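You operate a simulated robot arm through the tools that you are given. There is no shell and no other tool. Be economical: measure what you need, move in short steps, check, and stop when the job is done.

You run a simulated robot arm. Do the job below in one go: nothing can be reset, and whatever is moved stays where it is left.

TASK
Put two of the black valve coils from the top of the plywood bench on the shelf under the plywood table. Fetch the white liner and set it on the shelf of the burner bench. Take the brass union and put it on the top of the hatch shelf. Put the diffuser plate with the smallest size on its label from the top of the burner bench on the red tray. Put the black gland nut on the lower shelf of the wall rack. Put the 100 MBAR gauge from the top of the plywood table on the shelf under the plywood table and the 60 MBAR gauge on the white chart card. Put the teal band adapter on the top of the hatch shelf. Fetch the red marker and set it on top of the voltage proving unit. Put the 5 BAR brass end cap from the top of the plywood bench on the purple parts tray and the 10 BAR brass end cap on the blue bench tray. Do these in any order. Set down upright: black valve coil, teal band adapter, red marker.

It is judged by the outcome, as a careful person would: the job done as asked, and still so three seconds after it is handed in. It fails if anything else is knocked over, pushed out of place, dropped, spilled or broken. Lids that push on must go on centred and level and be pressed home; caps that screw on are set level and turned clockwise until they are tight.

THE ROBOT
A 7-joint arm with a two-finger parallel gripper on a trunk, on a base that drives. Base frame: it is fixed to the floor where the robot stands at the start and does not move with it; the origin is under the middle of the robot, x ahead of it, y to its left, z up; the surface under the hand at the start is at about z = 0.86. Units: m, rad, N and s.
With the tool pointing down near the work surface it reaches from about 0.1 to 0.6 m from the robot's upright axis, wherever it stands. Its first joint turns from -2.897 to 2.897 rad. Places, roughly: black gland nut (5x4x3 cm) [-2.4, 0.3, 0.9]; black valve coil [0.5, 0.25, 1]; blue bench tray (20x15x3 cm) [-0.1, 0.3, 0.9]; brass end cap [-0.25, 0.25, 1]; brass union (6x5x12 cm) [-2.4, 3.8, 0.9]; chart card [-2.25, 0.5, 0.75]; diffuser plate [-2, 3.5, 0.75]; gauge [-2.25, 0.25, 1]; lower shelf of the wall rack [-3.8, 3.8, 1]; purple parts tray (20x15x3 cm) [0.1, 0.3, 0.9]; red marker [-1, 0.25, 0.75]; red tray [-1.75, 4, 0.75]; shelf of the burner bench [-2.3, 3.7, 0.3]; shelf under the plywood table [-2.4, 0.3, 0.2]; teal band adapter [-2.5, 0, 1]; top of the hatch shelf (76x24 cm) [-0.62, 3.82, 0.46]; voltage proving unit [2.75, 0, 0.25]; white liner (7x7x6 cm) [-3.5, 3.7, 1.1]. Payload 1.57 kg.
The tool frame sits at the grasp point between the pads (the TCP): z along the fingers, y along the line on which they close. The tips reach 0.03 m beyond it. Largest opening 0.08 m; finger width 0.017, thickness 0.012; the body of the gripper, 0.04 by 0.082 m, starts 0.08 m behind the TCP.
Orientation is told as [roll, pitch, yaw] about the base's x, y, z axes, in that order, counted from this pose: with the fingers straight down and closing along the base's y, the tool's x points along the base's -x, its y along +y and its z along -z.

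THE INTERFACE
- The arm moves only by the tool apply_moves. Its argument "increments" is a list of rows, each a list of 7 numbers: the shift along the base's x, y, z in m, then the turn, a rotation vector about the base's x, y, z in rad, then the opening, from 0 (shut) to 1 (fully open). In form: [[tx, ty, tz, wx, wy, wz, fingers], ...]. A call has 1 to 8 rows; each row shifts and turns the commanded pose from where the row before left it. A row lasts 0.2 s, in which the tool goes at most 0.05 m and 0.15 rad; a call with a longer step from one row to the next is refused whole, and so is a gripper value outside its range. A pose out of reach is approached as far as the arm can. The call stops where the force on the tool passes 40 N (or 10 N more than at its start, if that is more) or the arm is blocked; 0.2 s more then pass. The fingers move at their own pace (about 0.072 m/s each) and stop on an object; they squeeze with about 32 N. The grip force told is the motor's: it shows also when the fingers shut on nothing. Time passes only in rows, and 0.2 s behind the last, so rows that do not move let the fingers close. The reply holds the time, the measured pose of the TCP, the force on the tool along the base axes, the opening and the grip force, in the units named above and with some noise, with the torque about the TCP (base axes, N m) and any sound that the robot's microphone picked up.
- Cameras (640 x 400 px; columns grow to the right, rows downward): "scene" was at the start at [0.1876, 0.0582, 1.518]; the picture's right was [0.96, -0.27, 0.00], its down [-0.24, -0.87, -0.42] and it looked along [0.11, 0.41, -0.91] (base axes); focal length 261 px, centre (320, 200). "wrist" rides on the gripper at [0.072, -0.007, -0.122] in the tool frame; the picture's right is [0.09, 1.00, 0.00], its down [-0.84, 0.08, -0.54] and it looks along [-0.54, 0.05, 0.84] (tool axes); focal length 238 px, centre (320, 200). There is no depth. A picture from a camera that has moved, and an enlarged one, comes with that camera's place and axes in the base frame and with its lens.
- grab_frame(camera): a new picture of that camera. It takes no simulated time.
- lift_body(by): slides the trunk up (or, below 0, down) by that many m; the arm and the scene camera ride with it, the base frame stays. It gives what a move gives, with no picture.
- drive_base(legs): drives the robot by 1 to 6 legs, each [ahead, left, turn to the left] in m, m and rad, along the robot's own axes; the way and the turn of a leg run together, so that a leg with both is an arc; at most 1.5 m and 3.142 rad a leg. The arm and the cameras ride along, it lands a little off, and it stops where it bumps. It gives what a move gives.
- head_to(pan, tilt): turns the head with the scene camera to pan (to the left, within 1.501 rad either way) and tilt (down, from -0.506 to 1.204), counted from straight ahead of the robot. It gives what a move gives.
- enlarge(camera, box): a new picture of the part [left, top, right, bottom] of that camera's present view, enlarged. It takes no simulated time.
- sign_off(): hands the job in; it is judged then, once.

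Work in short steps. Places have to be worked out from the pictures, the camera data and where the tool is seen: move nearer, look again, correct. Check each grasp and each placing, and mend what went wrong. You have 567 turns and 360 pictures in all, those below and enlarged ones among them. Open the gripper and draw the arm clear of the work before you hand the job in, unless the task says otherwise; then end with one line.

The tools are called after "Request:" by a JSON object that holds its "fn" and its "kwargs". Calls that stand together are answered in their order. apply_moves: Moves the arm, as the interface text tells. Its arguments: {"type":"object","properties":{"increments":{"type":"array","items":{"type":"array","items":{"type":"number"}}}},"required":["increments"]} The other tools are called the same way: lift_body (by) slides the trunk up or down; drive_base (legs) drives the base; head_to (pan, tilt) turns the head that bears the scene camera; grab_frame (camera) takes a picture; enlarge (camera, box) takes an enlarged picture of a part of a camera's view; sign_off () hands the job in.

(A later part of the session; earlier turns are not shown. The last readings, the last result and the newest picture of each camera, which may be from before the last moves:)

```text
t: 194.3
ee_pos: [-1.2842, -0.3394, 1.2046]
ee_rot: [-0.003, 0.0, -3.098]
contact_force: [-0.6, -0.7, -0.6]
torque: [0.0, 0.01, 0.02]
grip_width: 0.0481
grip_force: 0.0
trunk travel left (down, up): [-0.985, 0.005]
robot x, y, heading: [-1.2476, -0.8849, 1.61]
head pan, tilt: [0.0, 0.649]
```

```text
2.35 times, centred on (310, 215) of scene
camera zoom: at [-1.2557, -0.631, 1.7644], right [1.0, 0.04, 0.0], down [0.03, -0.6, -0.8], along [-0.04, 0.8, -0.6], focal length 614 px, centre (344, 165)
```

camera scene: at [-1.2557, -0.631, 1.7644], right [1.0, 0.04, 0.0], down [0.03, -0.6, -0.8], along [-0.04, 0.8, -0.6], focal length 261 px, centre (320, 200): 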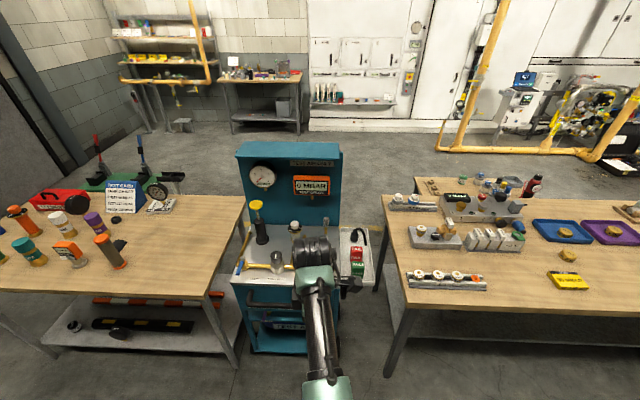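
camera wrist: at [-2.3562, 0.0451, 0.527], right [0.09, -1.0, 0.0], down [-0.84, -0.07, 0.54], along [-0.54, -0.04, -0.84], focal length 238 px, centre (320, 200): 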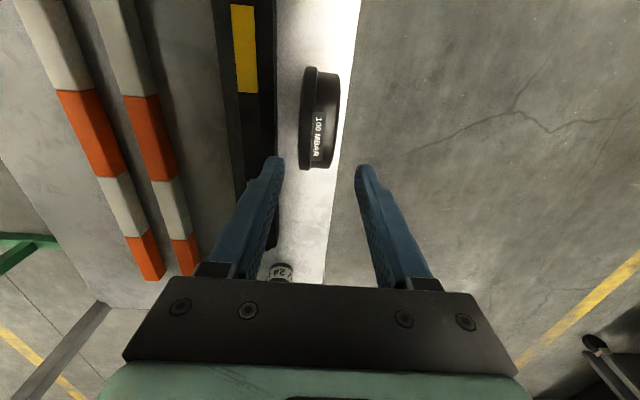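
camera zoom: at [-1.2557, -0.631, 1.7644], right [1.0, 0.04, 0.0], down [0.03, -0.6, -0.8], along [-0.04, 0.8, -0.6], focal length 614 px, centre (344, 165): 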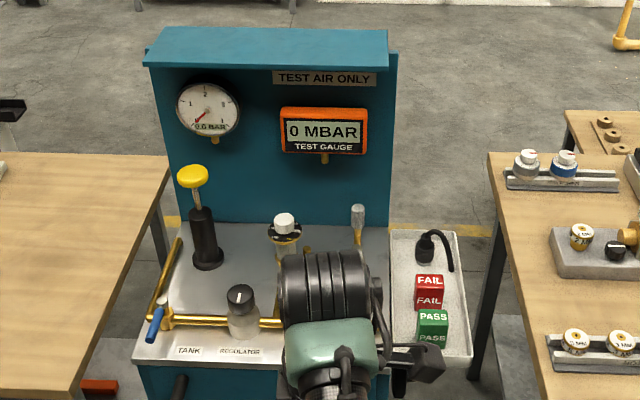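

The FAIL block is the red marker at roughly (-1.12,0.25). Rotate the tool back to yaw ≈1.6 and drive nearer.

Request:
{"fn": "apply_moves", "kwargs": {"increments": [[0, 0, 0, 0, 0, -0.15, 1], [0, 0, 0, 0, 0, -0.15, 1], [0, 0, 0, 0, 0, -0.15, 1], [0, 0, 0, 0, 0, -0.15, 1], [0, 0, 0, 0, 0, -0.15, 1], [0, 0, 0, 0, 0, -0.15, 1], [0, 0, 0, 0, 0, -0.15, 1], [0, 0, 0, 0, 0, -0.15, 1]]}}

Request:
{"fn": "apply_moves", "kwargs": {"increments": [[0, 0, 0, 0, 0, -0.15, 1], [0, 0, 0, 0, 0, -0.15, 1], [0, 0, 0, 0, 0, -0.08, 1]]}}

Request:
{"fn": "drive_base", "kwargs": {"legs": [[0.4, -0.13, -0.04]]}}

Request:
{"fn": "grab_frame", "kwargs": {"camera": "wrist"}}

Request:
{"fn": "grab_frame", "kwargs": {"camera": "scene"}}

```text
t: 196.1
ee_pos: [-1.2838, -0.3406, 1.2053]
ee_rot: [-0.002, -0.001, 1.984]
contact_force: [0.5, 1.0, -0.6]
torque: [-0.02, -0.01, 0.04]
grip_width: 0.0798
grip_force: 0.1
trunk travel left (down, up): [-0.985, 0.005]
robot x, y, heading: [-1.2462, -0.8893, 1.613]
head pan, tilt: [0.0, 0.649]
```

```text
t: 196.9
ee_pos: [-1.2828, -0.3392, 1.2046]
ee_rot: [-0.002, 0.001, 1.604]
contact_force: [-0.6, 0.0, 0.0]
torque: [0.0, 0.0, 0.01]
grip_width: 0.0798
grip_force: 0.1
trunk travel left (down, up): [-0.985, 0.005]
robot x, y, heading: [-1.2496, -0.8893, 1.613]
head pan, tilt: [0.0, 0.649]
```

```text
t: 199.5
ee_pos: [-1.1531, 0.0617, 1.2058]
ee_rot: [-0.002, -0.001, 1.584]
contact_force: [0.7, 0.5, -0.5]
torque: [0.04, 0.02, -0.01]
grip_width: 0.0799
grip_force: 0.0
trunk travel left (down, up): [-0.985, 0.005]
robot x, y, heading: [-1.1305, -0.4878, 1.595]
head pan, tilt: [0.0, 0.649]
```

```text
266 pictures are left
camera wrist: at [-1.1462, -0.0115, 1.3262], right [-0.99, -0.1, 0.0], down [-0.09, 0.83, 0.54], along [-0.05, 0.54, -0.84], focal length 238 px, centre (320, 200)
```

wrist: 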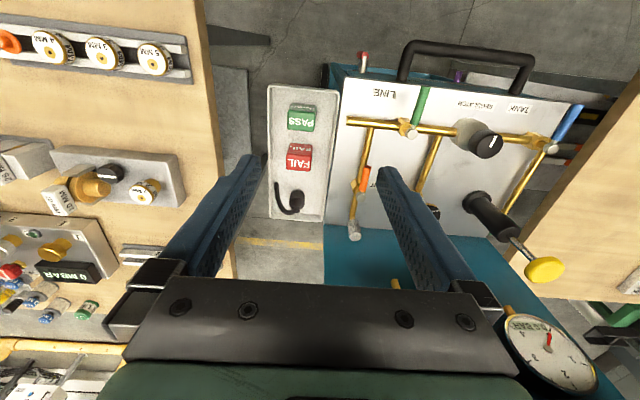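

```text
265 pictures are left
camera scene: at [-1.1345, -0.2304, 1.7646], right [1.0, 0.02, 0.0], down [0.01, -0.6, -0.8], along [-0.02, 0.8, -0.6], focal length 261 px, centre (320, 200)
```

scene: 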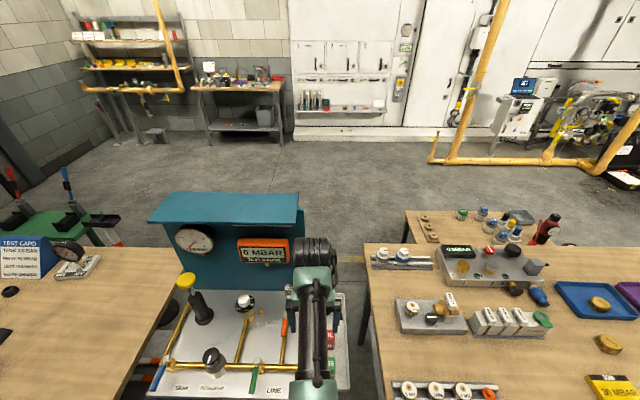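

Two views intersect at top z≈0.88, (-1.12,0.186). Drive forward 0.12 and hover lower.

Request:
{"fn": "drive_base", "kwargs": {"legs": [[0.14, 0, -0.02]]}}

Request:
{"fn": "apply_moves", "kwargs": {"increments": [[0.01, 0, -0.03, 0, 0, 0, 1], [0.01, 0, -0.04, 0, 0, 0, 1], [0.01, 0, -0.04, 0, 0, 0, 1]]}}

Request:
{"fn": "grab_frame", "kwargs": {"camera": "wrist"}}

```text
t: 200.8
ee_pos: [-1.1433, 0.1987, 1.2065]
ee_rot: [-0.002, -0.003, 1.561]
contact_force: [0.6, -0.5, -0.5]
torque: [0.0, 0.0, 0.01]
grip_width: 0.08
grip_force: 0.0
trunk travel left (down, up): [-0.985, 0.005]
robot x, y, heading: [-1.1318, -0.3487, 1.573]
head pan, tilt: [0.0, 0.649]
```

```text
t: 201.6
ee_pos: [-1.1132, 0.2001, 1.096]
ee_rot: [-0.002, -0.002, 1.559]
contact_force: [0.1, 0.3, 0.1]
torque: [-0.01, -0.01, -0.01]
grip_width: 0.0801
grip_force: 0.0
trunk travel left (down, up): [-0.985, 0.005]
robot x, y, heading: [-1.1336, -0.3471, 1.568]
head pan, tilt: [0.0, 0.649]
```

```text
264 pictures are left
camera wrist: at [-1.1064, 0.1268, 1.2174], right [-1.0, -0.08, 0.0], down [-0.07, 0.84, 0.54], along [-0.04, 0.54, -0.84], focal length 238 px, centre (320, 200)
```

wrist: 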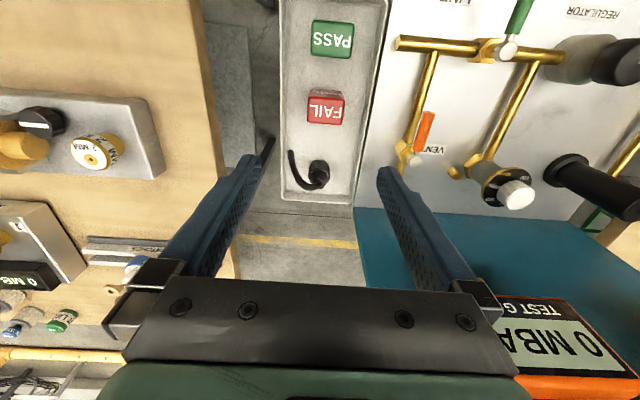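

Block top is 5 cm wide at (-1.119,0.194). Shift and descend to z≈0.99, then look.

Request:
{"fn": "apply_moves", "kwargs": {"increments": [[-0.006, -0.006, -0.035, 0, 0, 0, 1], [0, 0, -0.035, 0, 0, 0, 1], [0, 0, -0.035, 0, 0, 0, 1]]}}

Request:
{"fn": "grab_frame", "kwargs": {"camera": "wrist"}}

```text
t: 202.4
ee_pos: [-1.1181, 0.1797, 1.0058]
ee_rot: [-0.001, -0.004, 1.56]
contact_force: [-0.3, 0.3, -0.5]
torque: [0.02, 0.01, -0.06]
grip_width: 0.0803
grip_force: 0.0
out of reach, approached as far as the arm can: row 3
trunk travel left (down, up): [-0.985, 0.005]
robot x, y, heading: [-1.1313, -0.3473, 1.575]
head pan, tilt: [0.0, 0.649]
```

```text
263 pictures are left
camera wrist: at [-1.112, 0.1063, 1.1256], right [-1.0, -0.08, 0.0], down [-0.07, 0.84, 0.55], along [-0.04, 0.54, -0.84], focal length 238 px, centre (320, 200)
```

wrist: 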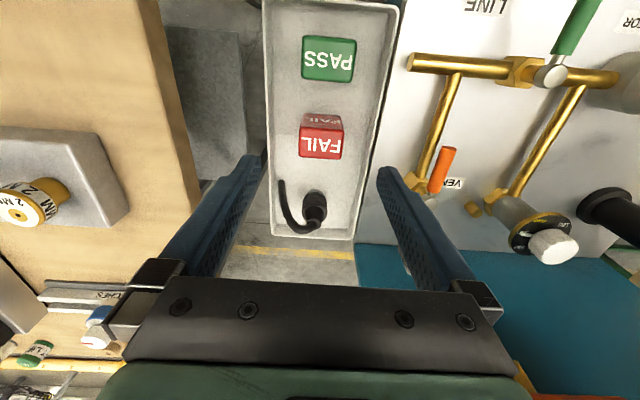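

Reach is limited by the high trunk. Raise the hand 0.12, then lower the trunk 0.15.

Request:
{"fn": "apply_moves", "kwargs": {"increments": [[0, 0.005, 0.04, 0, 0, 0, 1], [0, 0.005, 0.04, 0, 0, 0, 1], [0, 0.005, 0.04, 0, 0, 0, 1]]}}

Request:
{"fn": "lift_body", "kwargs": {"by": -0.15}}

Request:
{"fn": "grab_frame", "kwargs": {"camera": "wrist"}}

```text
t: 203.2
ee_pos: [-1.1176, 0.1947, 1.1209]
ee_rot: [-0.002, 0.001, 1.56]
contact_force: [0.6, -0.2, -0.5]
torque: [-0.02, 0.02, 0.0]
grip_width: 0.0798
grip_force: 0.0
trunk travel left (down, up): [-0.985, 0.005]
robot x, y, heading: [-1.1299, -0.3468, 1.57]
head pan, tilt: [0.0, 0.649]
```

```text
t: 205.0
ee_pos: [-1.1178, 0.1959, 0.9704]
ee_rot: [-0.002, 0.0, 1.561]
contact_force: [-0.7, -0.1, -0.7]
torque: [0.02, 0.02, -0.01]
grip_width: 0.0801
grip_force: 0.0
trunk travel left (down, up): [-0.835, 0.155]
robot x, y, heading: [-1.1362, -0.3459, 1.571]
head pan, tilt: [0.0, 0.649]
```

```text
262 pictures are left
camera wrist: at [-1.1105, 0.1229, 1.0908], right [-1.0, -0.08, 0.0], down [-0.07, 0.84, 0.54], along [-0.04, 0.54, -0.84], focal length 238 px, centre (320, 200)
```

wrist: 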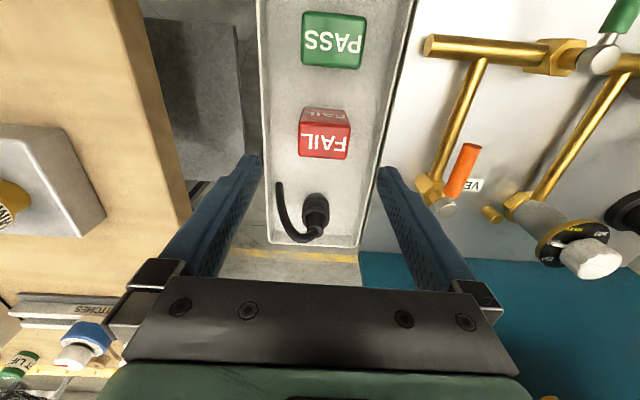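

Set opening 0.064 to stay inside the tray walls, descend to z≈0.873.

Request:
{"fn": "apply_moves", "kwargs": {"increments": [[-0.001, -0.001, 0, 0, 0, 0, 0.8], [0, 0, -0.035, 0, 0, 0, 0.8], [0, 0, -0.035, 0, 0, 0, 0.8], [0, 0, -0.025, 0, 0, 0, 0.8]]}}

Request:
{"fn": "grab_frame", "kwargs": {"camera": "wrist"}}

```text
t: 206.0
ee_pos: [-1.1197, 0.1939, 0.8747]
ee_rot: [-0.001, -0.004, 1.561]
contact_force: [-1.2, -0.3, -0.5]
torque: [-0.02, -0.01, -0.03]
grip_width: 0.0642
grip_force: 0.0
trunk travel left (down, up): [-0.835, 0.155]
robot x, y, heading: [-1.131, -0.3483, 1.569]
head pan, tilt: [0.0, 0.649]
```

```text
261 pictures are left
camera wrist: at [-1.1127, 0.1207, 0.9955], right [-1.0, -0.08, 0.0], down [-0.07, 0.84, 0.54], along [-0.04, 0.54, -0.84], focal length 238 px, centre (320, 200)
```

wrist: 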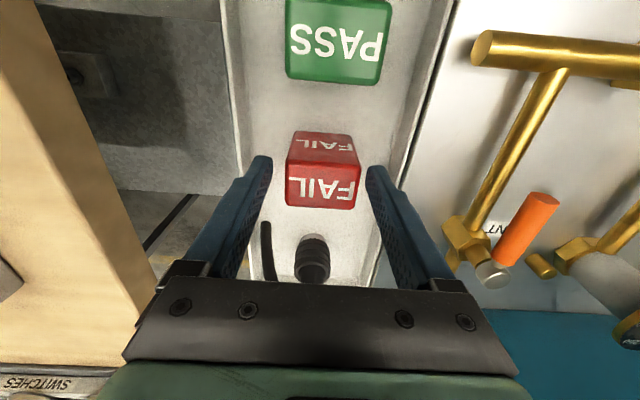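

The block's top is nearer z≈0.85, so I go 3.3 cm lower before closing.

Request:
{"fn": "apply_moves", "kwargs": {"increments": [[0, 0.001, -0.015, 0, 0, 0, 0.8], [0, 0, -0.01, 0, 0, 0, 0.8], [0, 0, -0.008, 0, 0, 0, 0.8]]}}

Request:
{"fn": "grab_frame", "kwargs": {"camera": "wrist"}}

```text
t: 206.8
ee_pos: [-1.1191, 0.1789, 0.8559]
ee_rot: [-0.001, -0.001, 1.56]
contact_force: [-0.3, 0.0, 0.7]
torque: [0.0, 0.01, 0.02]
grip_width: 0.064
grip_force: 0.1
out of reach, approached as far as the arm can: row 1, 2, 3
trunk travel left (down, up): [-0.835, 0.155]
robot x, y, heading: [-1.131, -0.3504, 1.569]
head pan, tilt: [0.0, 0.649]
```

```text
260 pictures are left
camera wrist: at [-1.1122, 0.1059, 0.9763], right [-1.0, -0.08, 0.0], down [-0.07, 0.84, 0.54], along [-0.04, 0.54, -0.84], focal length 238 px, centre (320, 200)
```

wrist: 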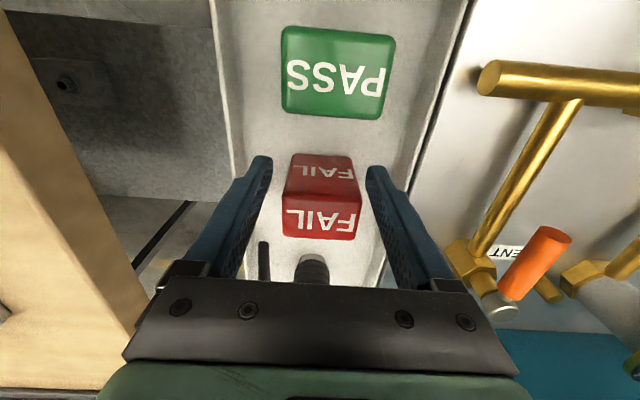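

Out of arm reach; instead I creep the base forward 1.5 cm and lower by the trunk 2.2 cm.

Request:
{"fn": "drive_base", "kwargs": {"legs": [[0.016, 0, 0]]}}

Request:
{"fn": "lift_body", "kwargs": {"by": -0.022}}

Request:
{"fn": "grab_frame", "kwargs": {"camera": "wrist"}}

```text
t: 207.6
ee_pos: [-1.12, 0.1941, 0.8576]
ee_rot: [-0.002, -0.002, 1.56]
contact_force: [1.1, -0.4, 0.2]
torque: [0.02, -0.01, -0.01]
grip_width: 0.0642
grip_force: 0.1
trunk travel left (down, up): [-0.835, 0.155]
robot x, y, heading: [-1.1317, -0.3318, 1.574]
head pan, tilt: [0.0, 0.649]
```

```text
t: 208.2
ee_pos: [-1.1186, 0.195, 0.8332]
ee_rot: [-0.002, 0.0, 1.561]
contact_force: [0.4, -0.6, 0.5]
torque: [0.01, 0.02, 0.02]
grip_width: 0.064
grip_force: 0.0
trunk travel left (down, up): [-0.813, 0.177]
robot x, y, heading: [-1.1287, -0.3331, 1.57]
head pan, tilt: [0.0, 0.649]
```

```text
259 pictures are left
camera wrist: at [-1.1122, 0.1219, 0.9541], right [-1.0, -0.08, 0.0], down [-0.07, 0.84, 0.54], along [-0.04, 0.54, -0.84], focal length 238 px, centre (320, 200)
```

wrist: 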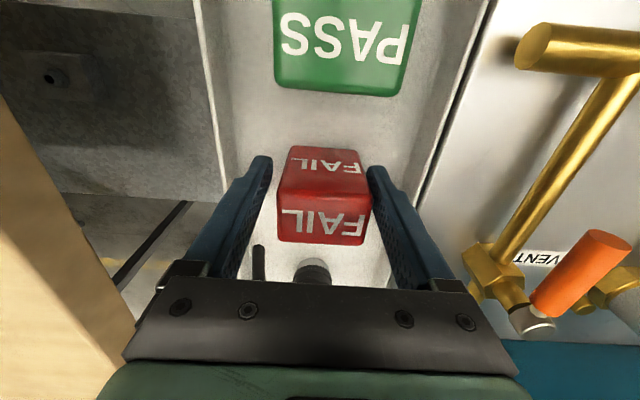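

Block well between fingers. Close and check.

Request:
{"fn": "apply_moves", "kwargs": {"increments": [[0, 0, 0, 0, 0, 0, 0], [0, 0, 0, 0, 0, 0, 0], [0, 0, 0, 0, 0, 0, 0]]}}

Request:
{"fn": "lift_body", "kwargs": {"by": 0.2}}

Request:
{"fn": "grab_frame", "kwargs": {"camera": "wrist"}}

```text
t: 209.0
ee_pos: [-1.1188, 0.1946, 0.8346]
ee_rot: [-0.004, -0.002, 1.56]
contact_force: [-0.1, -0.4, 0.4]
torque: [0.02, 0.03, 0.01]
grip_width: 0.0558
grip_force: 31.6
trunk travel left (down, up): [-0.813, 0.177]
robot x, y, heading: [-1.1316, -0.3305, 1.566]
head pan, tilt: [0.0, 0.649]
```

```text
t: 211.0
ee_pos: [-1.1193, 0.194, 1.0111]
ee_rot: [-0.003, 0.001, 1.56]
contact_force: [0.3, 0.6, -0.4]
torque: [0.01, 0.01, 0.02]
grip_width: 0.0555
grip_force: 31.4
out of reach, approached as far as the arm can: row 1
trunk travel left (down, up): [-0.99, 0.0]
robot x, y, heading: [-1.1291, -0.3293, 1.566]
head pan, tilt: [0.0, 0.649]
```

```text
258 pictures are left
camera wrist: at [-1.1122, 0.1216, 1.1312], right [-1.0, -0.08, 0.0], down [-0.07, 0.84, 0.54], along [-0.04, 0.54, -0.84], focal length 238 px, centre (320, 200)
```

wrist: 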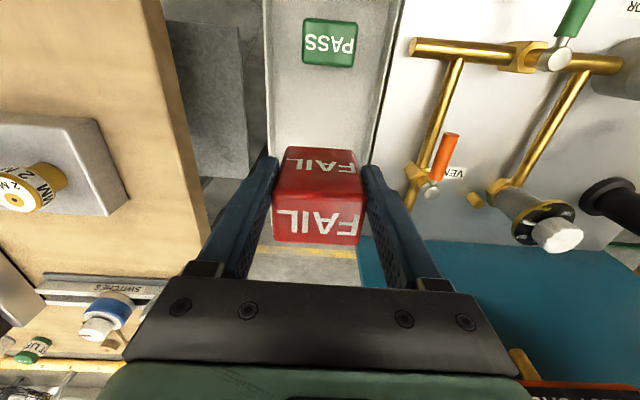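

Held. Back out and drive along the aisle toward x≈2.3.

Request:
{"fn": "drive_base", "kwargs": {"legs": [[-0.55, 0, 0], [0, -1.4, 0]]}}

Request:
{"fn": "drive_base", "kwargs": {"legs": [[0, -1.4, 0]]}}

Request:
{"fn": "head_to", "kwargs": {"pan": -0.7, "tilt": 0.6}}

Request:
{"fn": "grab_frame", "kwargs": {"camera": "scene"}}

```text
t: 220.7
ee_pos: [0.2878, -0.401, 1.012]
ee_rot: [0.0, 0.0, 1.506]
contact_force: [0.6, 1.2, -0.7]
torque: [0.0, -0.01, -0.01]
grip_width: 0.0556
grip_force: 31.5
trunk travel left (down, up): [-0.99, 0.0]
robot x, y, heading: [0.2473, -0.9255, 1.516]
head pan, tilt: [0.0, 0.649]
```

```text
t: 227.6
ee_pos: [1.6719, -0.4587, 1.0104]
ee_rot: [-0.003, -0.001, 1.536]
contact_force: [0.6, 0.2, -0.5]
torque: [-0.03, 0.0, 0.01]
grip_width: 0.0555
grip_force: 32.5
trunk travel left (down, up): [-0.99, 0.0]
robot x, y, heading: [1.6455, -0.9846, 1.545]
head pan, tilt: [0.0, 0.649]
```

```text
t: 228.7
ee_pos: [1.6711, -0.4575, 1.0094]
ee_rot: [-0.001, 0.002, 1.536]
contact_force: [0.0, 0.5, -0.6]
torque: [0.01, 0.02, 0.01]
grip_width: 0.0556
grip_force: 32.0
trunk travel left (down, up): [-0.99, 0.0]
robot x, y, heading: [1.6444, -0.9828, 1.545]
head pan, tilt: [-0.7, 0.6]
```

```text
257 pictures are left
camera scene: at [1.7107, -0.7487, 1.7737], right [0.75, -0.66, 0.0], down [-0.38, -0.42, -0.83], along [0.55, 0.62, -0.56], focal length 261 px, centre (320, 200)
```

scene: 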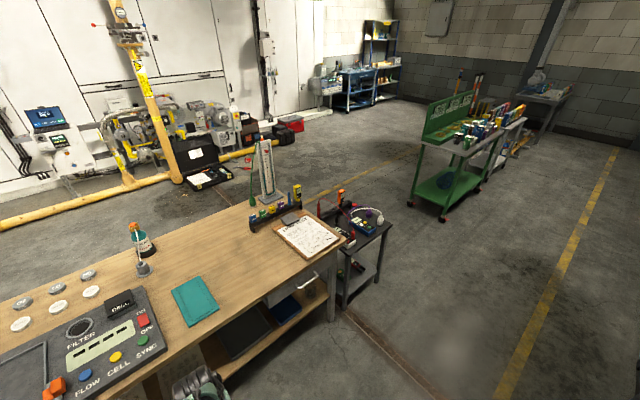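

A small dark side table with a blue instrument stands at the end of the bench; zoom in.

Request:
{"fn": "enlarge", "kwargs": {"camera": "scene", "box": [300, 170, 420, 320]}}

```text
2.67 times, centred on (360, 245) of scene
camera zoom: at [1.7107, -0.7487, 1.7737], right [0.75, -0.66, 0.0], down [-0.38, -0.42, -0.83], along [0.55, 0.62, -0.56], focal length 696 px, centre (213, 80)
```

zoom: 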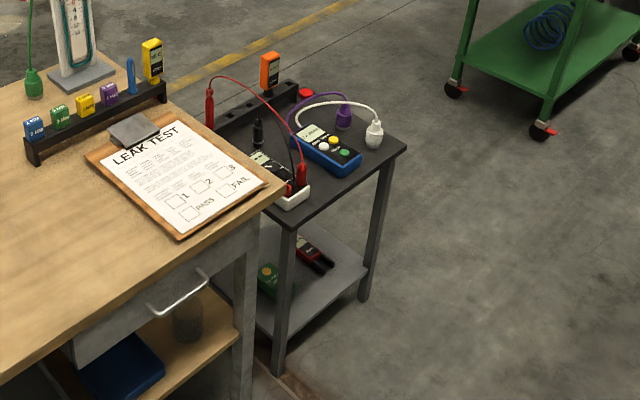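

Drive to x≈2.7 and lower the trunk to look at the stand's lower shelf.

Request:
{"fn": "drive_base", "kwargs": {"legs": [[0, -1.07, 0.03]]}}

Request:
{"fn": "lift_body", "kwargs": {"by": -0.4}}

Request:
{"fn": "lift_body", "kwargs": {"by": -0.3}}

Request:
{"fn": "head_to", "kwargs": {"pan": 0.0, "tilt": 0.6}}

Request:
{"fn": "grab_frame", "kwargs": {"camera": "scene"}}

Request:
{"fn": "grab_frame", "kwargs": {"camera": "wrist"}}

```text
t: 234.2
ee_pos: [2.7147, -0.4526, 1.0102]
ee_rot: [-0.001, 0.0, 1.597]
contact_force: [0.4, 0.4, -2.0]
torque: [-0.01, 0.01, -0.01]
grip_width: 0.0553
grip_force: 32.1
trunk travel left (down, up): [-0.99, 0.0]
robot x, y, heading: [2.7222, -0.9774, 1.605]
head pan, tilt: [-0.7, 0.6]
```

```text
t: 238.1
ee_pos: [2.7134, -0.4538, 0.61]
ee_rot: [-0.002, 0.0, 1.596]
contact_force: [-0.3, -0.6, -0.6]
torque: [-0.01, 0.0, -0.06]
grip_width: 0.0555
grip_force: 32.3
trunk travel left (down, up): [-0.59, 0.4]
robot x, y, heading: [2.7206, -0.9812, 1.602]
head pan, tilt: [-0.7, 0.6]
```

```text
t: 241.1
ee_pos: [2.7152, -0.4539, 0.3107]
ee_rot: [-0.001, -0.001, 1.596]
contact_force: [0.4, -0.7, -0.1]
torque: [0.0, 0.01, -0.02]
grip_width: 0.0554
grip_force: 31.7
trunk travel left (down, up): [-0.29, 0.7]
robot x, y, heading: [2.7192, -0.9856, 1.605]
head pan, tilt: [-0.7, 0.6]
```

```text
t: 242.1
ee_pos: [2.7141, -0.4545, 0.3103]
ee_rot: [0.0, -0.002, 1.597]
contact_force: [-0.1, 0.3, -0.7]
torque: [0.0, 0.03, 0.06]
grip_width: 0.0556
grip_force: 32.0
trunk travel left (down, up): [-0.29, 0.7]
robot x, y, heading: [2.7174, -0.9819, 1.604]
head pan, tilt: [0.0, 0.6]
```

```text
255 pictures are left
camera scene: at [2.7135, -0.7226, 1.0737], right [1.0, 0.03, 0.0], down [0.02, -0.56, -0.83], along [-0.03, 0.82, -0.56], focal length 261 px, centre (320, 200)
```

scene: 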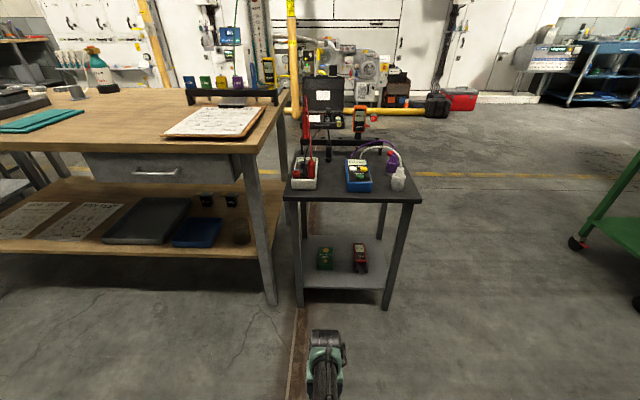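

```text
254 pictures are left
camera wrist: at [2.7236, -0.526, 0.4313], right [-0.99, -0.12, 0.0], down [-0.1, 0.83, 0.54], along [-0.06, 0.54, -0.84], focal length 238 px, centre (320, 200)
```

wrist: 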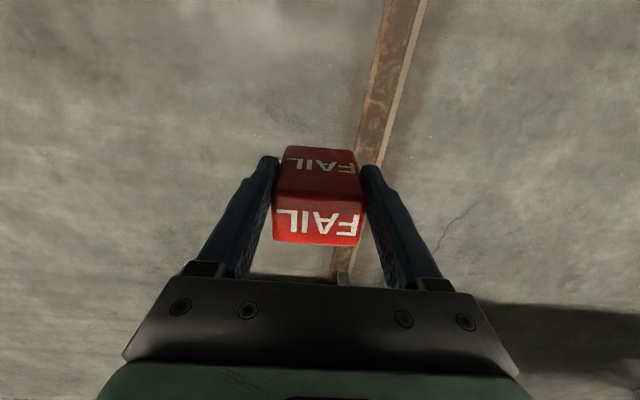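

Request:
{"fn": "enlarge", "kwargs": {"camera": "scene", "box": [270, 130, 430, 310]}}

Request:
{"fn": "enlarge", "kwargs": {"camera": "scene", "box": [300, 225, 390, 295]}}

```text
2.22 times, centred on (350, 220) of scene
camera zoom: at [2.7135, -0.7226, 1.0737], right [1.0, 0.03, 0.0], down [0.02, -0.56, -0.83], along [-0.03, 0.82, -0.56], focal length 580 px, centre (253, 156)
```

zoom: 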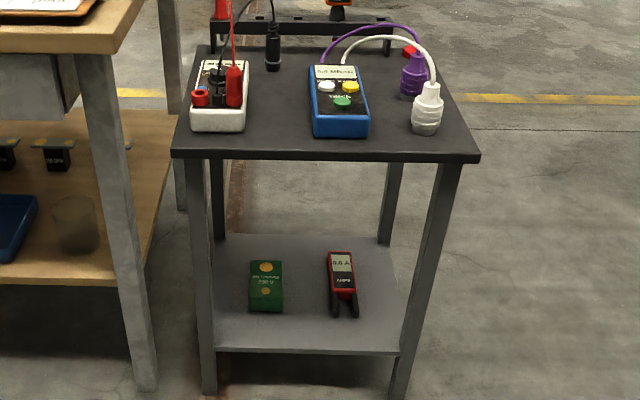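

```text
5.71 times, centred on (345, 260) of scene
camera zoom: at [2.7135, -0.7226, 1.0737], right [1.0, 0.03, 0.0], down [0.02, -0.56, -0.83], along [-0.03, 0.82, -0.56], focal length 1491 px, centre (177, -143)
```

zoom: 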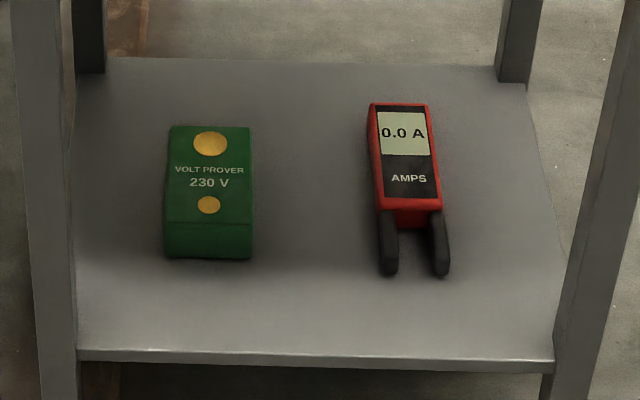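

The green VOLT PROVER on the lower shelf is the unit. I triangulate heights by raising the trunk 0.3 and viewing again.

Request:
{"fn": "lift_body", "kwargs": {"by": 0.3}}

Request:
{"fn": "enlarge", "kwargs": {"camera": "scene", "box": [270, 150, 430, 350]}}

```text
t: 245.1
ee_pos: [2.7136, -0.4533, 0.6115]
ee_rot: [-0.002, -0.001, 1.597]
contact_force: [-0.4, 0.6, -1.0]
torque: [0.01, 0.0, 0.01]
grip_width: 0.0554
grip_force: 31.9
trunk travel left (down, up): [-0.59, 0.4]
robot x, y, heading: [2.722, -0.9841, 1.609]
head pan, tilt: [0.0, 0.6]
```

```text
2.00 times, centred on (350, 250) of scene
camera zoom: at [2.7134, -0.7225, 1.3736], right [1.0, 0.03, 0.0], down [0.02, -0.56, -0.82], along [-0.03, 0.82, -0.57], focal length 522 px, centre (260, 100)
```

zoom: 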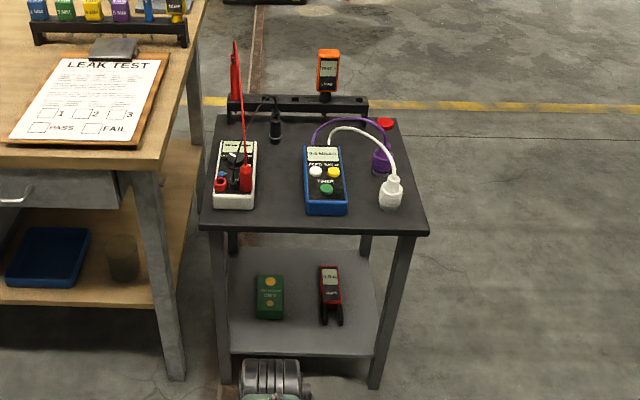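

Triangulated: stand top z≈0.63 (front y≈-0.06), shelf z≈0.21, prover top ≈ z 0.25 centred (2.708,0.06). I raise the hand relative to the trunk, lower the trunk more (so the elbow stays low), and shift the base left a little.

Request:
{"fn": "apply_moves", "kwargs": {"increments": [[0.02, 0, 0.04, 0, 0, -0.03, 0], [0.02, 0, 0.04, 0, 0, -0.03, 0], [0.02, 0, 0.04, 0, 0, 0, 0], [0.02, 0, 0.045, 0, 0, 0, 0]]}}

Request:
{"fn": "lift_body", "kwargs": {"by": -0.4}}

Request:
{"fn": "drive_base", "kwargs": {"legs": [[0, 0.08, -0.035]]}}

Request:
{"fn": "grab_frame", "kwargs": {"camera": "scene"}}

Request:
{"fn": "grab_frame", "kwargs": {"camera": "wrist"}}

```text
t: 246.1
ee_pos: [2.7919, -0.4524, 0.7751]
ee_rot: [-0.002, -0.002, 1.537]
contact_force: [-0.2, 0.5, -0.8]
torque: [-0.02, -0.03, 0.02]
grip_width: 0.0556
grip_force: 32.3
trunk travel left (down, up): [-0.59, 0.4]
robot x, y, heading: [2.7187, -0.9807, 1.601]
head pan, tilt: [0.0, 0.6]
```

```text
t: 250.0
ee_pos: [2.7933, -0.4509, 0.3763]
ee_rot: [-0.002, 0.001, 1.537]
contact_force: [1.2, 1.1, -1.6]
torque: [0.01, 0.02, 0.02]
grip_width: 0.0556
grip_force: 31.7
trunk travel left (down, up): [-0.19, 0.8]
robot x, y, heading: [2.7185, -0.9813, 1.607]
head pan, tilt: [0.0, 0.6]
```

```text
t: 251.0
ee_pos: [2.7302, -0.4549, 0.3759]
ee_rot: [-0.002, 0.002, 1.506]
contact_force: [0.2, -0.3, -0.7]
torque: [-0.05, 0.03, 0.02]
grip_width: 0.0554
grip_force: 31.8
trunk travel left (down, up): [-0.19, 0.8]
robot x, y, heading: [2.6417, -0.9825, 1.573]
head pan, tilt: [0.0, 0.6]
```

```text
250 pictures are left
camera scene: at [2.6429, -0.7239, 0.9737], right [1.0, 0.0, 0.0], down [0.0, -0.56, -0.83], along [0.0, 0.83, -0.56], focal length 261 px, centre (320, 200)
```

scene: 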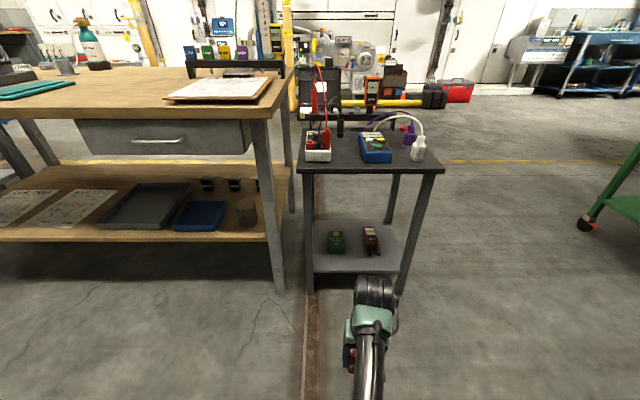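

```text
249 pictures are left
camera wrist: at [2.7334, -0.5279, 0.4965], right [-1.0, -0.03, 0.0], down [-0.02, 0.84, 0.54], along [-0.01, 0.54, -0.84], focal length 238 px, centre (320, 200)
```

wrist: 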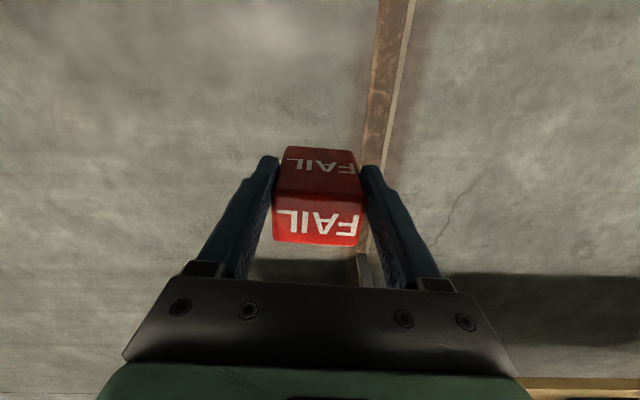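

Lower the hand to z≈0.32, align x≈2.708, then drive forward 0.35 m.

Request:
{"fn": "apply_moves", "kwargs": {"increments": [[-0.011, 0, -0.03, 0, 0, 0.03, 0], [-0.011, 0, -0.028, 0, 0, 0.03, 0]]}}

Request:
{"fn": "drive_base", "kwargs": {"legs": [[0.35, 0, 0]]}}

Request:
{"fn": "grab_frame", "kwargs": {"camera": "wrist"}}

Request:
{"fn": "grab_frame", "kwargs": {"camera": "scene"}}

```text
t: 251.6
ee_pos: [2.7071, -0.4539, 0.3162]
ee_rot: [-0.002, -0.003, 1.564]
contact_force: [-0.4, -0.8, -1.3]
torque: [0.02, 0.0, -0.01]
grip_width: 0.0553
grip_force: 32.2
trunk travel left (down, up): [-0.19, 0.8]
robot x, y, heading: [2.6438, -0.9837, 1.572]
head pan, tilt: [0.0, 0.6]
```

```text
t: 253.9
ee_pos: [2.7131, -0.1056, 0.3164]
ee_rot: [-0.002, 0.0, 1.556]
contact_force: [0.0, 1.3, -1.3]
torque: [0.01, -0.01, 0.01]
grip_width: 0.0556
grip_force: 32.1
trunk travel left (down, up): [-0.19, 0.8]
robot x, y, heading: [2.6407, -0.6319, 1.565]
head pan, tilt: [0.0, 0.6]
```

```text
248 pictures are left
camera wrist: at [2.7195, -0.1786, 0.4378], right [-1.0, -0.08, 0.0], down [-0.07, 0.84, 0.54], along [-0.04, 0.54, -0.84], focal length 238 px, centre (320, 200)
```

wrist: 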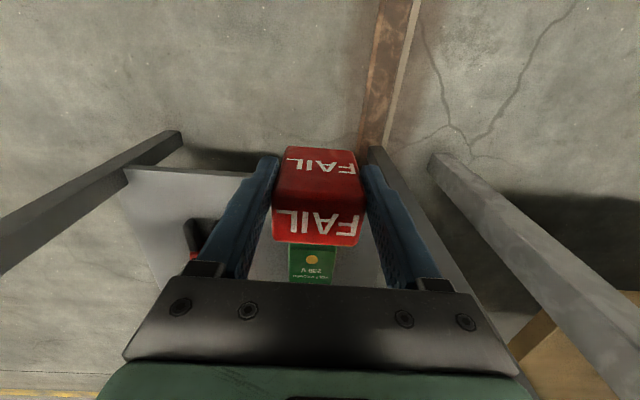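

```text
247 pictures are left
camera scene: at [2.6454, -0.3751, 0.9737], right [1.0, -0.01, 0.0], down [0.0, -0.56, -0.83], along [0.0, 0.83, -0.56], focal length 261 px, centre (320, 200)
```

scene: 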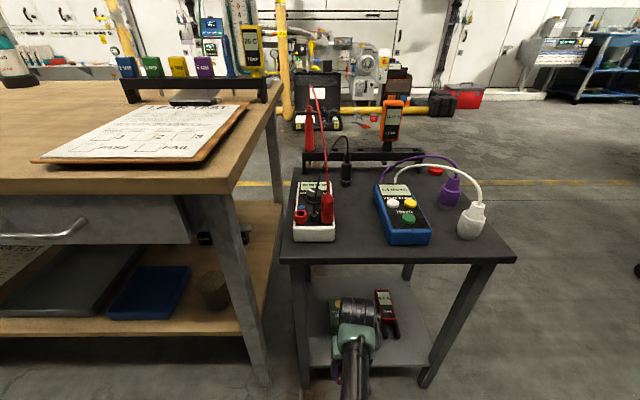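

Aligned over the prover in x, legs clear. Forward 0.16 m.

Request:
{"fn": "drive_base", "kwargs": {"legs": [[0.162, 0, 0]]}}

Request:
{"fn": "grab_frame", "kwargs": {"camera": "wrist"}}

Request:
{"fn": "grab_frame", "kwargs": {"camera": "scene"}}

```text
t: 255.3
ee_pos: [2.7147, 0.0504, 0.318]
ee_rot: [-0.003, -0.001, 1.557]
contact_force: [-0.3, 0.8, -1.7]
torque: [0.03, 0.02, 0.01]
grip_width: 0.0558
grip_force: 32.1
trunk travel left (down, up): [-0.19, 0.8]
robot x, y, heading: [2.6395, -0.4785, 1.565]
head pan, tilt: [0.0, 0.6]
```

```text
246 pictures are left
camera wrist: at [2.7207, -0.0229, 0.4378], right [-1.0, -0.08, 0.0], down [-0.07, 0.84, 0.54], along [-0.04, 0.54, -0.84], focal length 238 px, centre (320, 200)
```

wrist: 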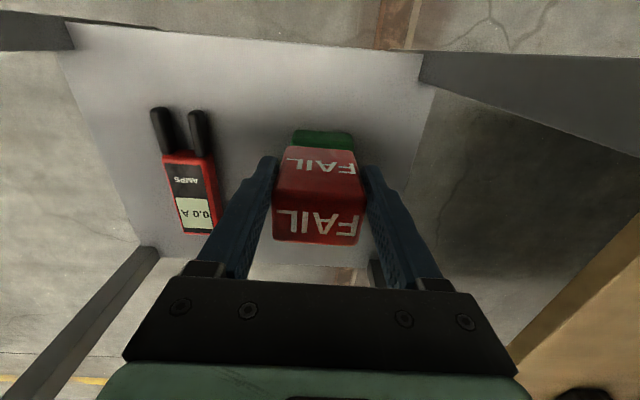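

```text
245 pictures are left
camera scene: at [2.6465, -0.2193, 0.9737], right [1.0, -0.01, 0.0], down [0.0, -0.56, -0.83], along [0.01, 0.83, -0.56], focal length 261 px, centre (320, 200)
```

scene: 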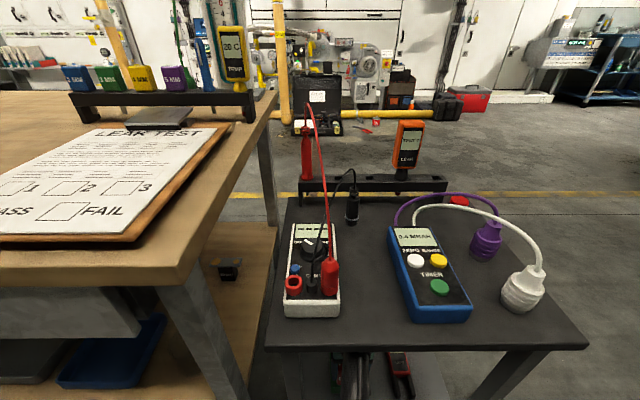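

Consistency check suggests the shelf is at z≈0.165 and the prover centre at y≈0.10. Advance 0.05 m and re-look.

Request:
{"fn": "apply_moves", "kwargs": {"increments": [[-0.002, 0.025, 0, 0, 0, 0, 0], [-0.002, 0.025, -0.01, 0, 0, 0, 0]]}}

Request:
{"fn": "grab_frame", "kwargs": {"camera": "wrist"}}

```text
t: 255.9
ee_pos: [2.7088, 0.0996, 0.3066]
ee_rot: [-0.003, -0.003, 1.556]
contact_force: [0.5, -0.2, -0.8]
torque: [0.0, 0.0, 0.0]
grip_width: 0.0554
grip_force: 32.3
trunk travel left (down, up): [-0.19, 0.8]
robot x, y, heading: [2.6434, -0.4758, 1.564]
head pan, tilt: [0.0, 0.6]
```

```text
244 pictures are left
camera wrist: at [2.7155, 0.0265, 0.4276], right [-1.0, -0.08, 0.0], down [-0.07, 0.84, 0.54], along [-0.04, 0.54, -0.84], focal length 238 px, centre (320, 200)
```

wrist: 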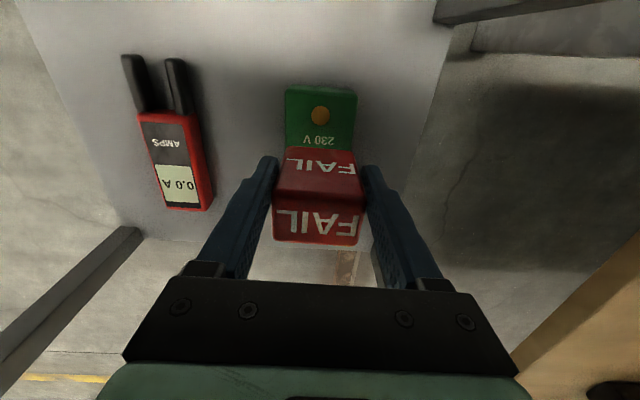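

The prover spans y≈0.06–0.155, top z≈0.205. Fine-shift +5 mm and lower.

Request:
{"fn": "apply_moves", "kwargs": {"increments": [[0.002, 0.005, -0.02, 0, 0, 0, 0], [0, 0, -0.02, 0, 0, 0, 0], [0, 0, -0.008, 0, 0, 0, 0]]}}

Request:
{"fn": "grab_frame", "kwargs": {"camera": "wrist"}}

```text
t: 256.7
ee_pos: [2.7098, 0.0889, 0.2695]
ee_rot: [-0.003, -0.003, 1.557]
contact_force: [0.6, 0.1, -0.9]
torque: [-0.05, 0.0, -0.02]
grip_width: 0.0554
grip_force: 31.9
out of reach, approached as far as the arm can: row 1, 2, 3
trunk travel left (down, up): [-0.19, 0.8]
robot x, y, heading: [2.6398, -0.4771, 1.565]
head pan, tilt: [0.0, 0.6]
```

```text
243 pictures are left
camera wrist: at [2.7155, 0.0163, 0.3897], right [-1.0, -0.08, 0.0], down [-0.07, 0.84, 0.54], along [-0.04, 0.54, -0.84], focal length 238 px, centre (320, 200)
```

wrist: 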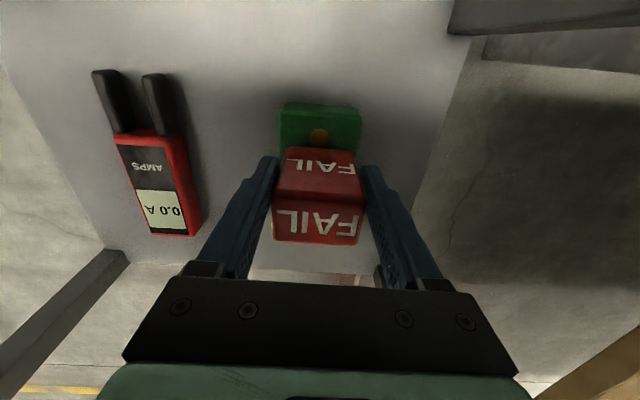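

At the arm's reach limit: creep base forward 2 cm and lower with the trunk.

Request:
{"fn": "drive_base", "kwargs": {"legs": [[0.018, 0, 0]]}}

Request:
{"fn": "lift_body", "kwargs": {"by": -0.015}}

Request:
{"fn": "grab_frame", "kwargs": {"camera": "wrist"}}

```text
t: 257.5
ee_pos: [2.709, 0.1074, 0.269]
ee_rot: [-0.003, -0.002, 1.557]
contact_force: [-0.7, 1.0, -1.0]
torque: [0.02, -0.04, 0.0]
grip_width: 0.0553
grip_force: 31.8
trunk travel left (down, up): [-0.19, 0.8]
robot x, y, heading: [2.6435, -0.4586, 1.565]
head pan, tilt: [0.0, 0.6]
```

```text
t: 258.1
ee_pos: [2.7087, 0.1089, 0.2584]
ee_rot: [-0.002, -0.009, 1.556]
contact_force: [-1.3, -7.6, 29.8]
torque: [-0.22, 0.21, 0.01]
grip_width: 0.0557
grip_force: 32.2
trunk travel left (down, up): [-0.175, 0.815]
robot x, y, heading: [2.6424, -0.4594, 1.563]
head pan, tilt: [0.0, 0.6]
```

```text
242 pictures are left
camera wrist: at [2.7156, 0.0361, 0.3787], right [-1.0, -0.08, 0.0], down [-0.07, 0.83, 0.55], along [-0.04, 0.55, -0.84], focal length 238 px, centre (320, 200)
```

wrist: 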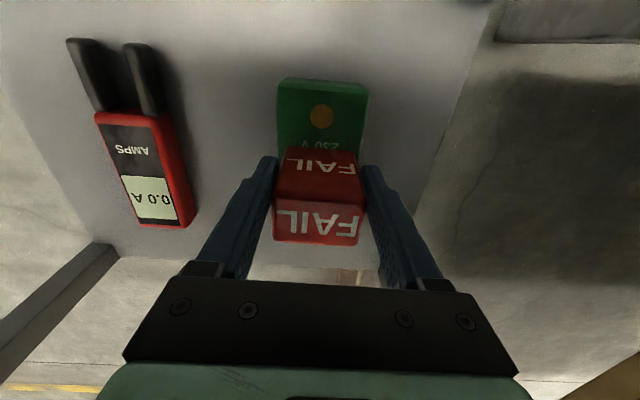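

Contact on the prover. Ease up, release, and rise.

Request:
{"fn": "apply_moves", "kwargs": {"increments": [[0, 0, 0.004, 0, 0, 0, 0], [0, 0, 0, 0, 0, 0, 0.85], [0, 0, 0, 0, 0, 0, 0.9]]}}

Request:
{"fn": "apply_moves", "kwargs": {"increments": [[0, 0, 0.03, 0, 0, 0, 0.9], [0, 0, 0.03, 0, 0, 0, 0.9]]}}

Request:
{"fn": "grab_frame", "kwargs": {"camera": "wrist"}}

```text
t: 258.9
ee_pos: [2.7101, 0.1069, 0.2568]
ee_rot: [-0.001, 0.0, 1.555]
contact_force: [0.1, 0.2, -0.8]
torque: [-0.01, -0.03, -0.01]
grip_width: 0.072
grip_force: 0.1
trunk travel left (down, up): [-0.175, 0.815]
robot x, y, heading: [2.6456, -0.4646, 1.563]
head pan, tilt: [0.0, 0.6]
```

```text
t: 259.5
ee_pos: [2.7082, 0.1081, 0.3166]
ee_rot: [-0.002, 0.0, 1.556]
contact_force: [0.3, -0.1, 0.2]
torque: [0.0, -0.03, 0.02]
grip_width: 0.0721
grip_force: 0.0
trunk travel left (down, up): [-0.175, 0.815]
robot x, y, heading: [2.6425, -0.4611, 1.563]
head pan, tilt: [0.0, 0.6]
```

```text
241 pictures are left
camera wrist: at [2.7149, 0.0353, 0.4373], right [-1.0, -0.08, 0.0], down [-0.07, 0.84, 0.54], along [-0.04, 0.54, -0.84], focal length 238 px, centre (320, 200)
```

wrist: 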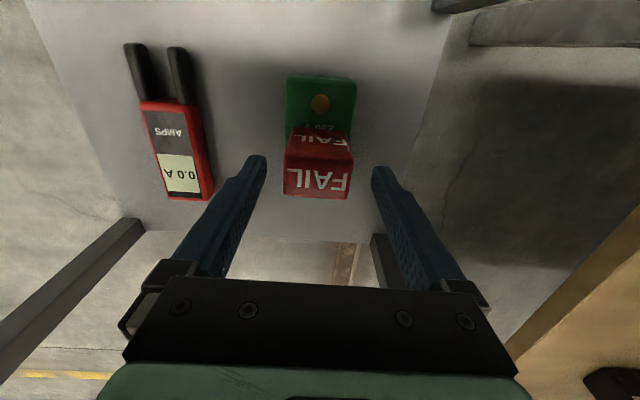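

Block stands on the prover. Back out and verify from outside.

Request:
{"fn": "drive_base", "kwargs": {"legs": [[-0.48, 0, 0]]}}

Request:
{"fn": "head_to", "kwargs": {"pan": -0.1, "tilt": 0.7}}

Request:
{"fn": "enlarge", "kwargs": {"camera": "scene", "box": [270, 130, 430, 270]}}

```text
t: 262.3
ee_pos: [2.7028, -0.3629, 0.3163]
ee_rot: [-0.001, -0.002, 1.563]
contact_force: [-0.1, -0.4, -0.4]
torque: [0.0, 0.02, 0.0]
grip_width: 0.0718
grip_force: 0.0
trunk travel left (down, up): [-0.175, 0.815]
robot x, y, heading: [2.6385, -0.9275, 1.573]
head pan, tilt: [0.0, 0.6]
```

```text
t: 263.0
ee_pos: [2.7039, -0.3625, 0.3168]
ee_rot: [-0.001, -0.002, 1.564]
contact_force: [0.2, -0.4, -0.4]
torque: [-0.03, 0.0, -0.01]
grip_width: 0.0721
grip_force: 0.1
trunk travel left (down, up): [-0.175, 0.815]
robot x, y, heading: [2.6421, -0.9298, 1.574]
head pan, tilt: [-0.099, 0.7]
```

```text
2.86 times, centred on (350, 200) of scene
camera zoom: at [2.6519, -0.676, 0.9501], right [1.0, -0.1, 0.0], down [-0.06, -0.64, -0.77], along [0.07, 0.76, -0.64], focal length 746 px, centre (234, 200)
```

zoom: 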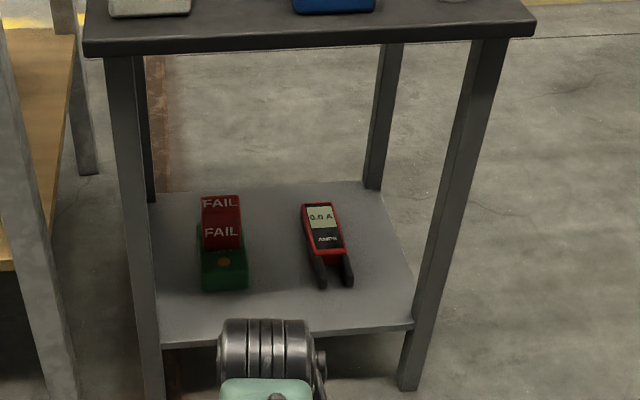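

Good. Raise the trunk and return to the bench for the second coil (110 V at ≈(0.634,0.205)).

Request:
{"fn": "lift_body", "kwargs": {"by": 0.4}}

Request:
{"fn": "lift_body", "kwargs": {"by": 0.35}}

Request:
{"fn": "drive_base", "kwargs": {"legs": [[0, 1.0, 0], [0, 1.05, 0]]}}

Request:
{"fn": "head_to", "kwargs": {"pan": 0.0, "tilt": 0.8}}

Request:
{"fn": "grab_frame", "kwargs": {"camera": "scene"}}

```text
t: 266.8
ee_pos: [2.7022, -0.362, 0.716]
ee_rot: [-0.002, -0.001, 1.563]
contact_force: [0.1, 0.2, -1.4]
torque: [-0.02, 0.02, -0.01]
grip_width: 0.0716
grip_force: 0.1
trunk travel left (down, up): [-0.575, 0.415]
robot x, y, heading: [2.6408, -0.9314, 1.571]
head pan, tilt: [-0.099, 0.7]
```

```text
t: 270.2
ee_pos: [2.703, -0.3627, 1.0657]
ee_rot: [-0.002, -0.002, 1.564]
contact_force: [0.4, 0.0, -1.0]
torque: [0.04, 0.02, 0.04]
grip_width: 0.072
grip_force: 0.2
trunk travel left (down, up): [-0.925, 0.065]
robot x, y, heading: [2.6396, -0.929, 1.574]
head pan, tilt: [-0.099, 0.7]
```

```text
t: 280.5
ee_pos: [0.6333, -0.3752, 1.0659]
ee_rot: [-0.002, -0.001, 1.577]
contact_force: [-0.4, 1.2, 0.2]
torque: [-0.02, 0.02, -0.02]
grip_width: 0.0718
grip_force: 0.0
trunk travel left (down, up): [-0.925, 0.065]
robot x, y, heading: [0.5832, -0.9453, 1.586]
head pan, tilt: [-0.099, 0.7]
```

```text
t: 281.2
ee_pos: [0.6332, -0.3751, 1.067]
ee_rot: [-0.004, -0.003, 1.578]
contact_force: [-0.1, 0.3, 0.4]
torque: [0.01, 0.0, 0.01]
grip_width: 0.0721
grip_force: 0.0
trunk travel left (down, up): [-0.925, 0.065]
robot x, y, heading: [0.5795, -0.9436, 1.586]
head pan, tilt: [0.0, 0.799]
```

```text
239 pictures are left
camera scene: at [0.5784, -0.6939, 1.6918], right [1.0, 0.01, 0.0], down [0.01, -0.72, -0.7], along [-0.01, 0.7, -0.72], focal length 261 px, centre (320, 200)
```

scene: 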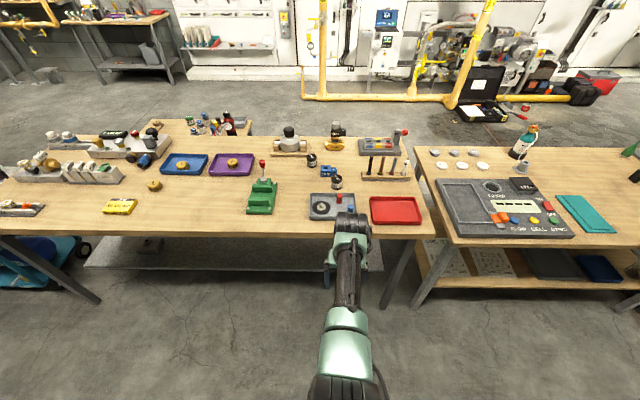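

Drive forward 0.62 m with the hand high, then retract over the coil.

Request:
{"fn": "drive_base", "kwargs": {"legs": [[0.62, 0, -0.015]]}}

Request:
{"fn": "lift_body", "kwargs": {"by": -0.04}}

Request:
{"fn": "grab_frame", "kwargs": {"camera": "wrist"}}

```text
t: 284.7
ee_pos: [0.635, 0.2486, 1.0672]
ee_rot: [-0.001, -0.001, 1.564]
contact_force: [0.3, -0.3, -0.2]
torque: [0.02, 0.0, 0.03]
grip_width: 0.072
grip_force: 0.1
trunk travel left (down, up): [-0.925, 0.065]
robot x, y, heading: [0.5735, -0.319, 1.573]
head pan, tilt: [0.0, 0.799]
```

```text
t: 285.5
ee_pos: [0.6353, 0.2503, 1.0283]
ee_rot: [-0.004, -0.003, 1.564]
contact_force: [0.4, -0.5, -0.8]
torque: [-0.02, -0.03, 0.0]
grip_width: 0.0721
grip_force: 0.1
trunk travel left (down, up): [-0.885, 0.105]
robot x, y, heading: [0.5749, -0.3192, 1.568]
head pan, tilt: [0.0, 0.799]
```

```text
238 pictures are left
camera wrist: at [0.6429, 0.1768, 1.1473], right [-1.0, -0.09, 0.0], down [-0.07, 0.84, 0.54], along [-0.04, 0.54, -0.84], focal length 238 px, centre (320, 200)
```

wrist: 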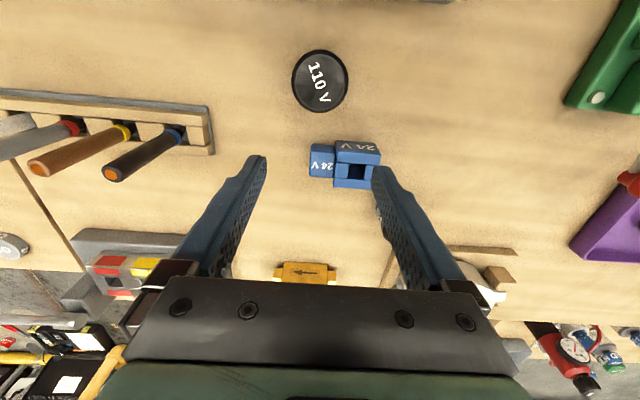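

Coil 110 V top at (0.642,0.203). Align and descend partly.

Request:
{"fn": "apply_moves", "kwargs": {"increments": [[0.003, -0.024, 0, 0, 0, 0, 1], [0.004, -0.023, -0.02, 0, 0, 0, 1], [0, 0, -0.03, 0, 0, 0, 1]]}}

Request:
{"fn": "grab_frame", "kwargs": {"camera": "wrist"}}

```text
t: 286.3
ee_pos: [0.6437, 0.2025, 0.9774]
ee_rot: [-0.002, -0.001, 1.564]
contact_force: [-0.7, -0.2, 0.1]
torque: [-0.01, 0.03, 0.02]
grip_width: 0.0801
grip_force: 0.1
trunk travel left (down, up): [-0.885, 0.105]
robot x, y, heading: [0.576, -0.3167, 1.574]
head pan, tilt: [0.0, 0.799]
```

```text
237 pictures are left
camera wrist: at [0.6507, 0.1298, 1.0979], right [-1.0, -0.09, 0.0], down [-0.07, 0.84, 0.54], along [-0.04, 0.54, -0.84], focal length 238 px, centre (320, 200)
```

wrist: 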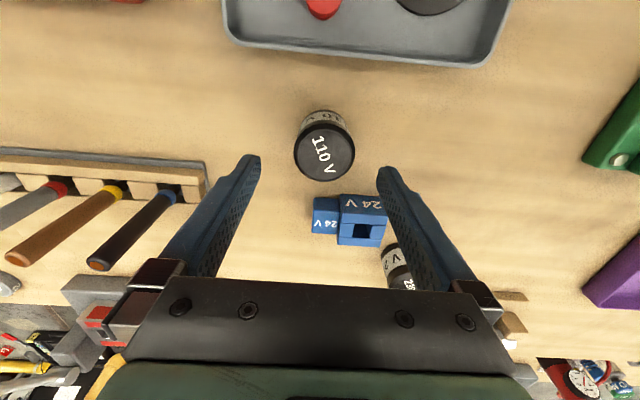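

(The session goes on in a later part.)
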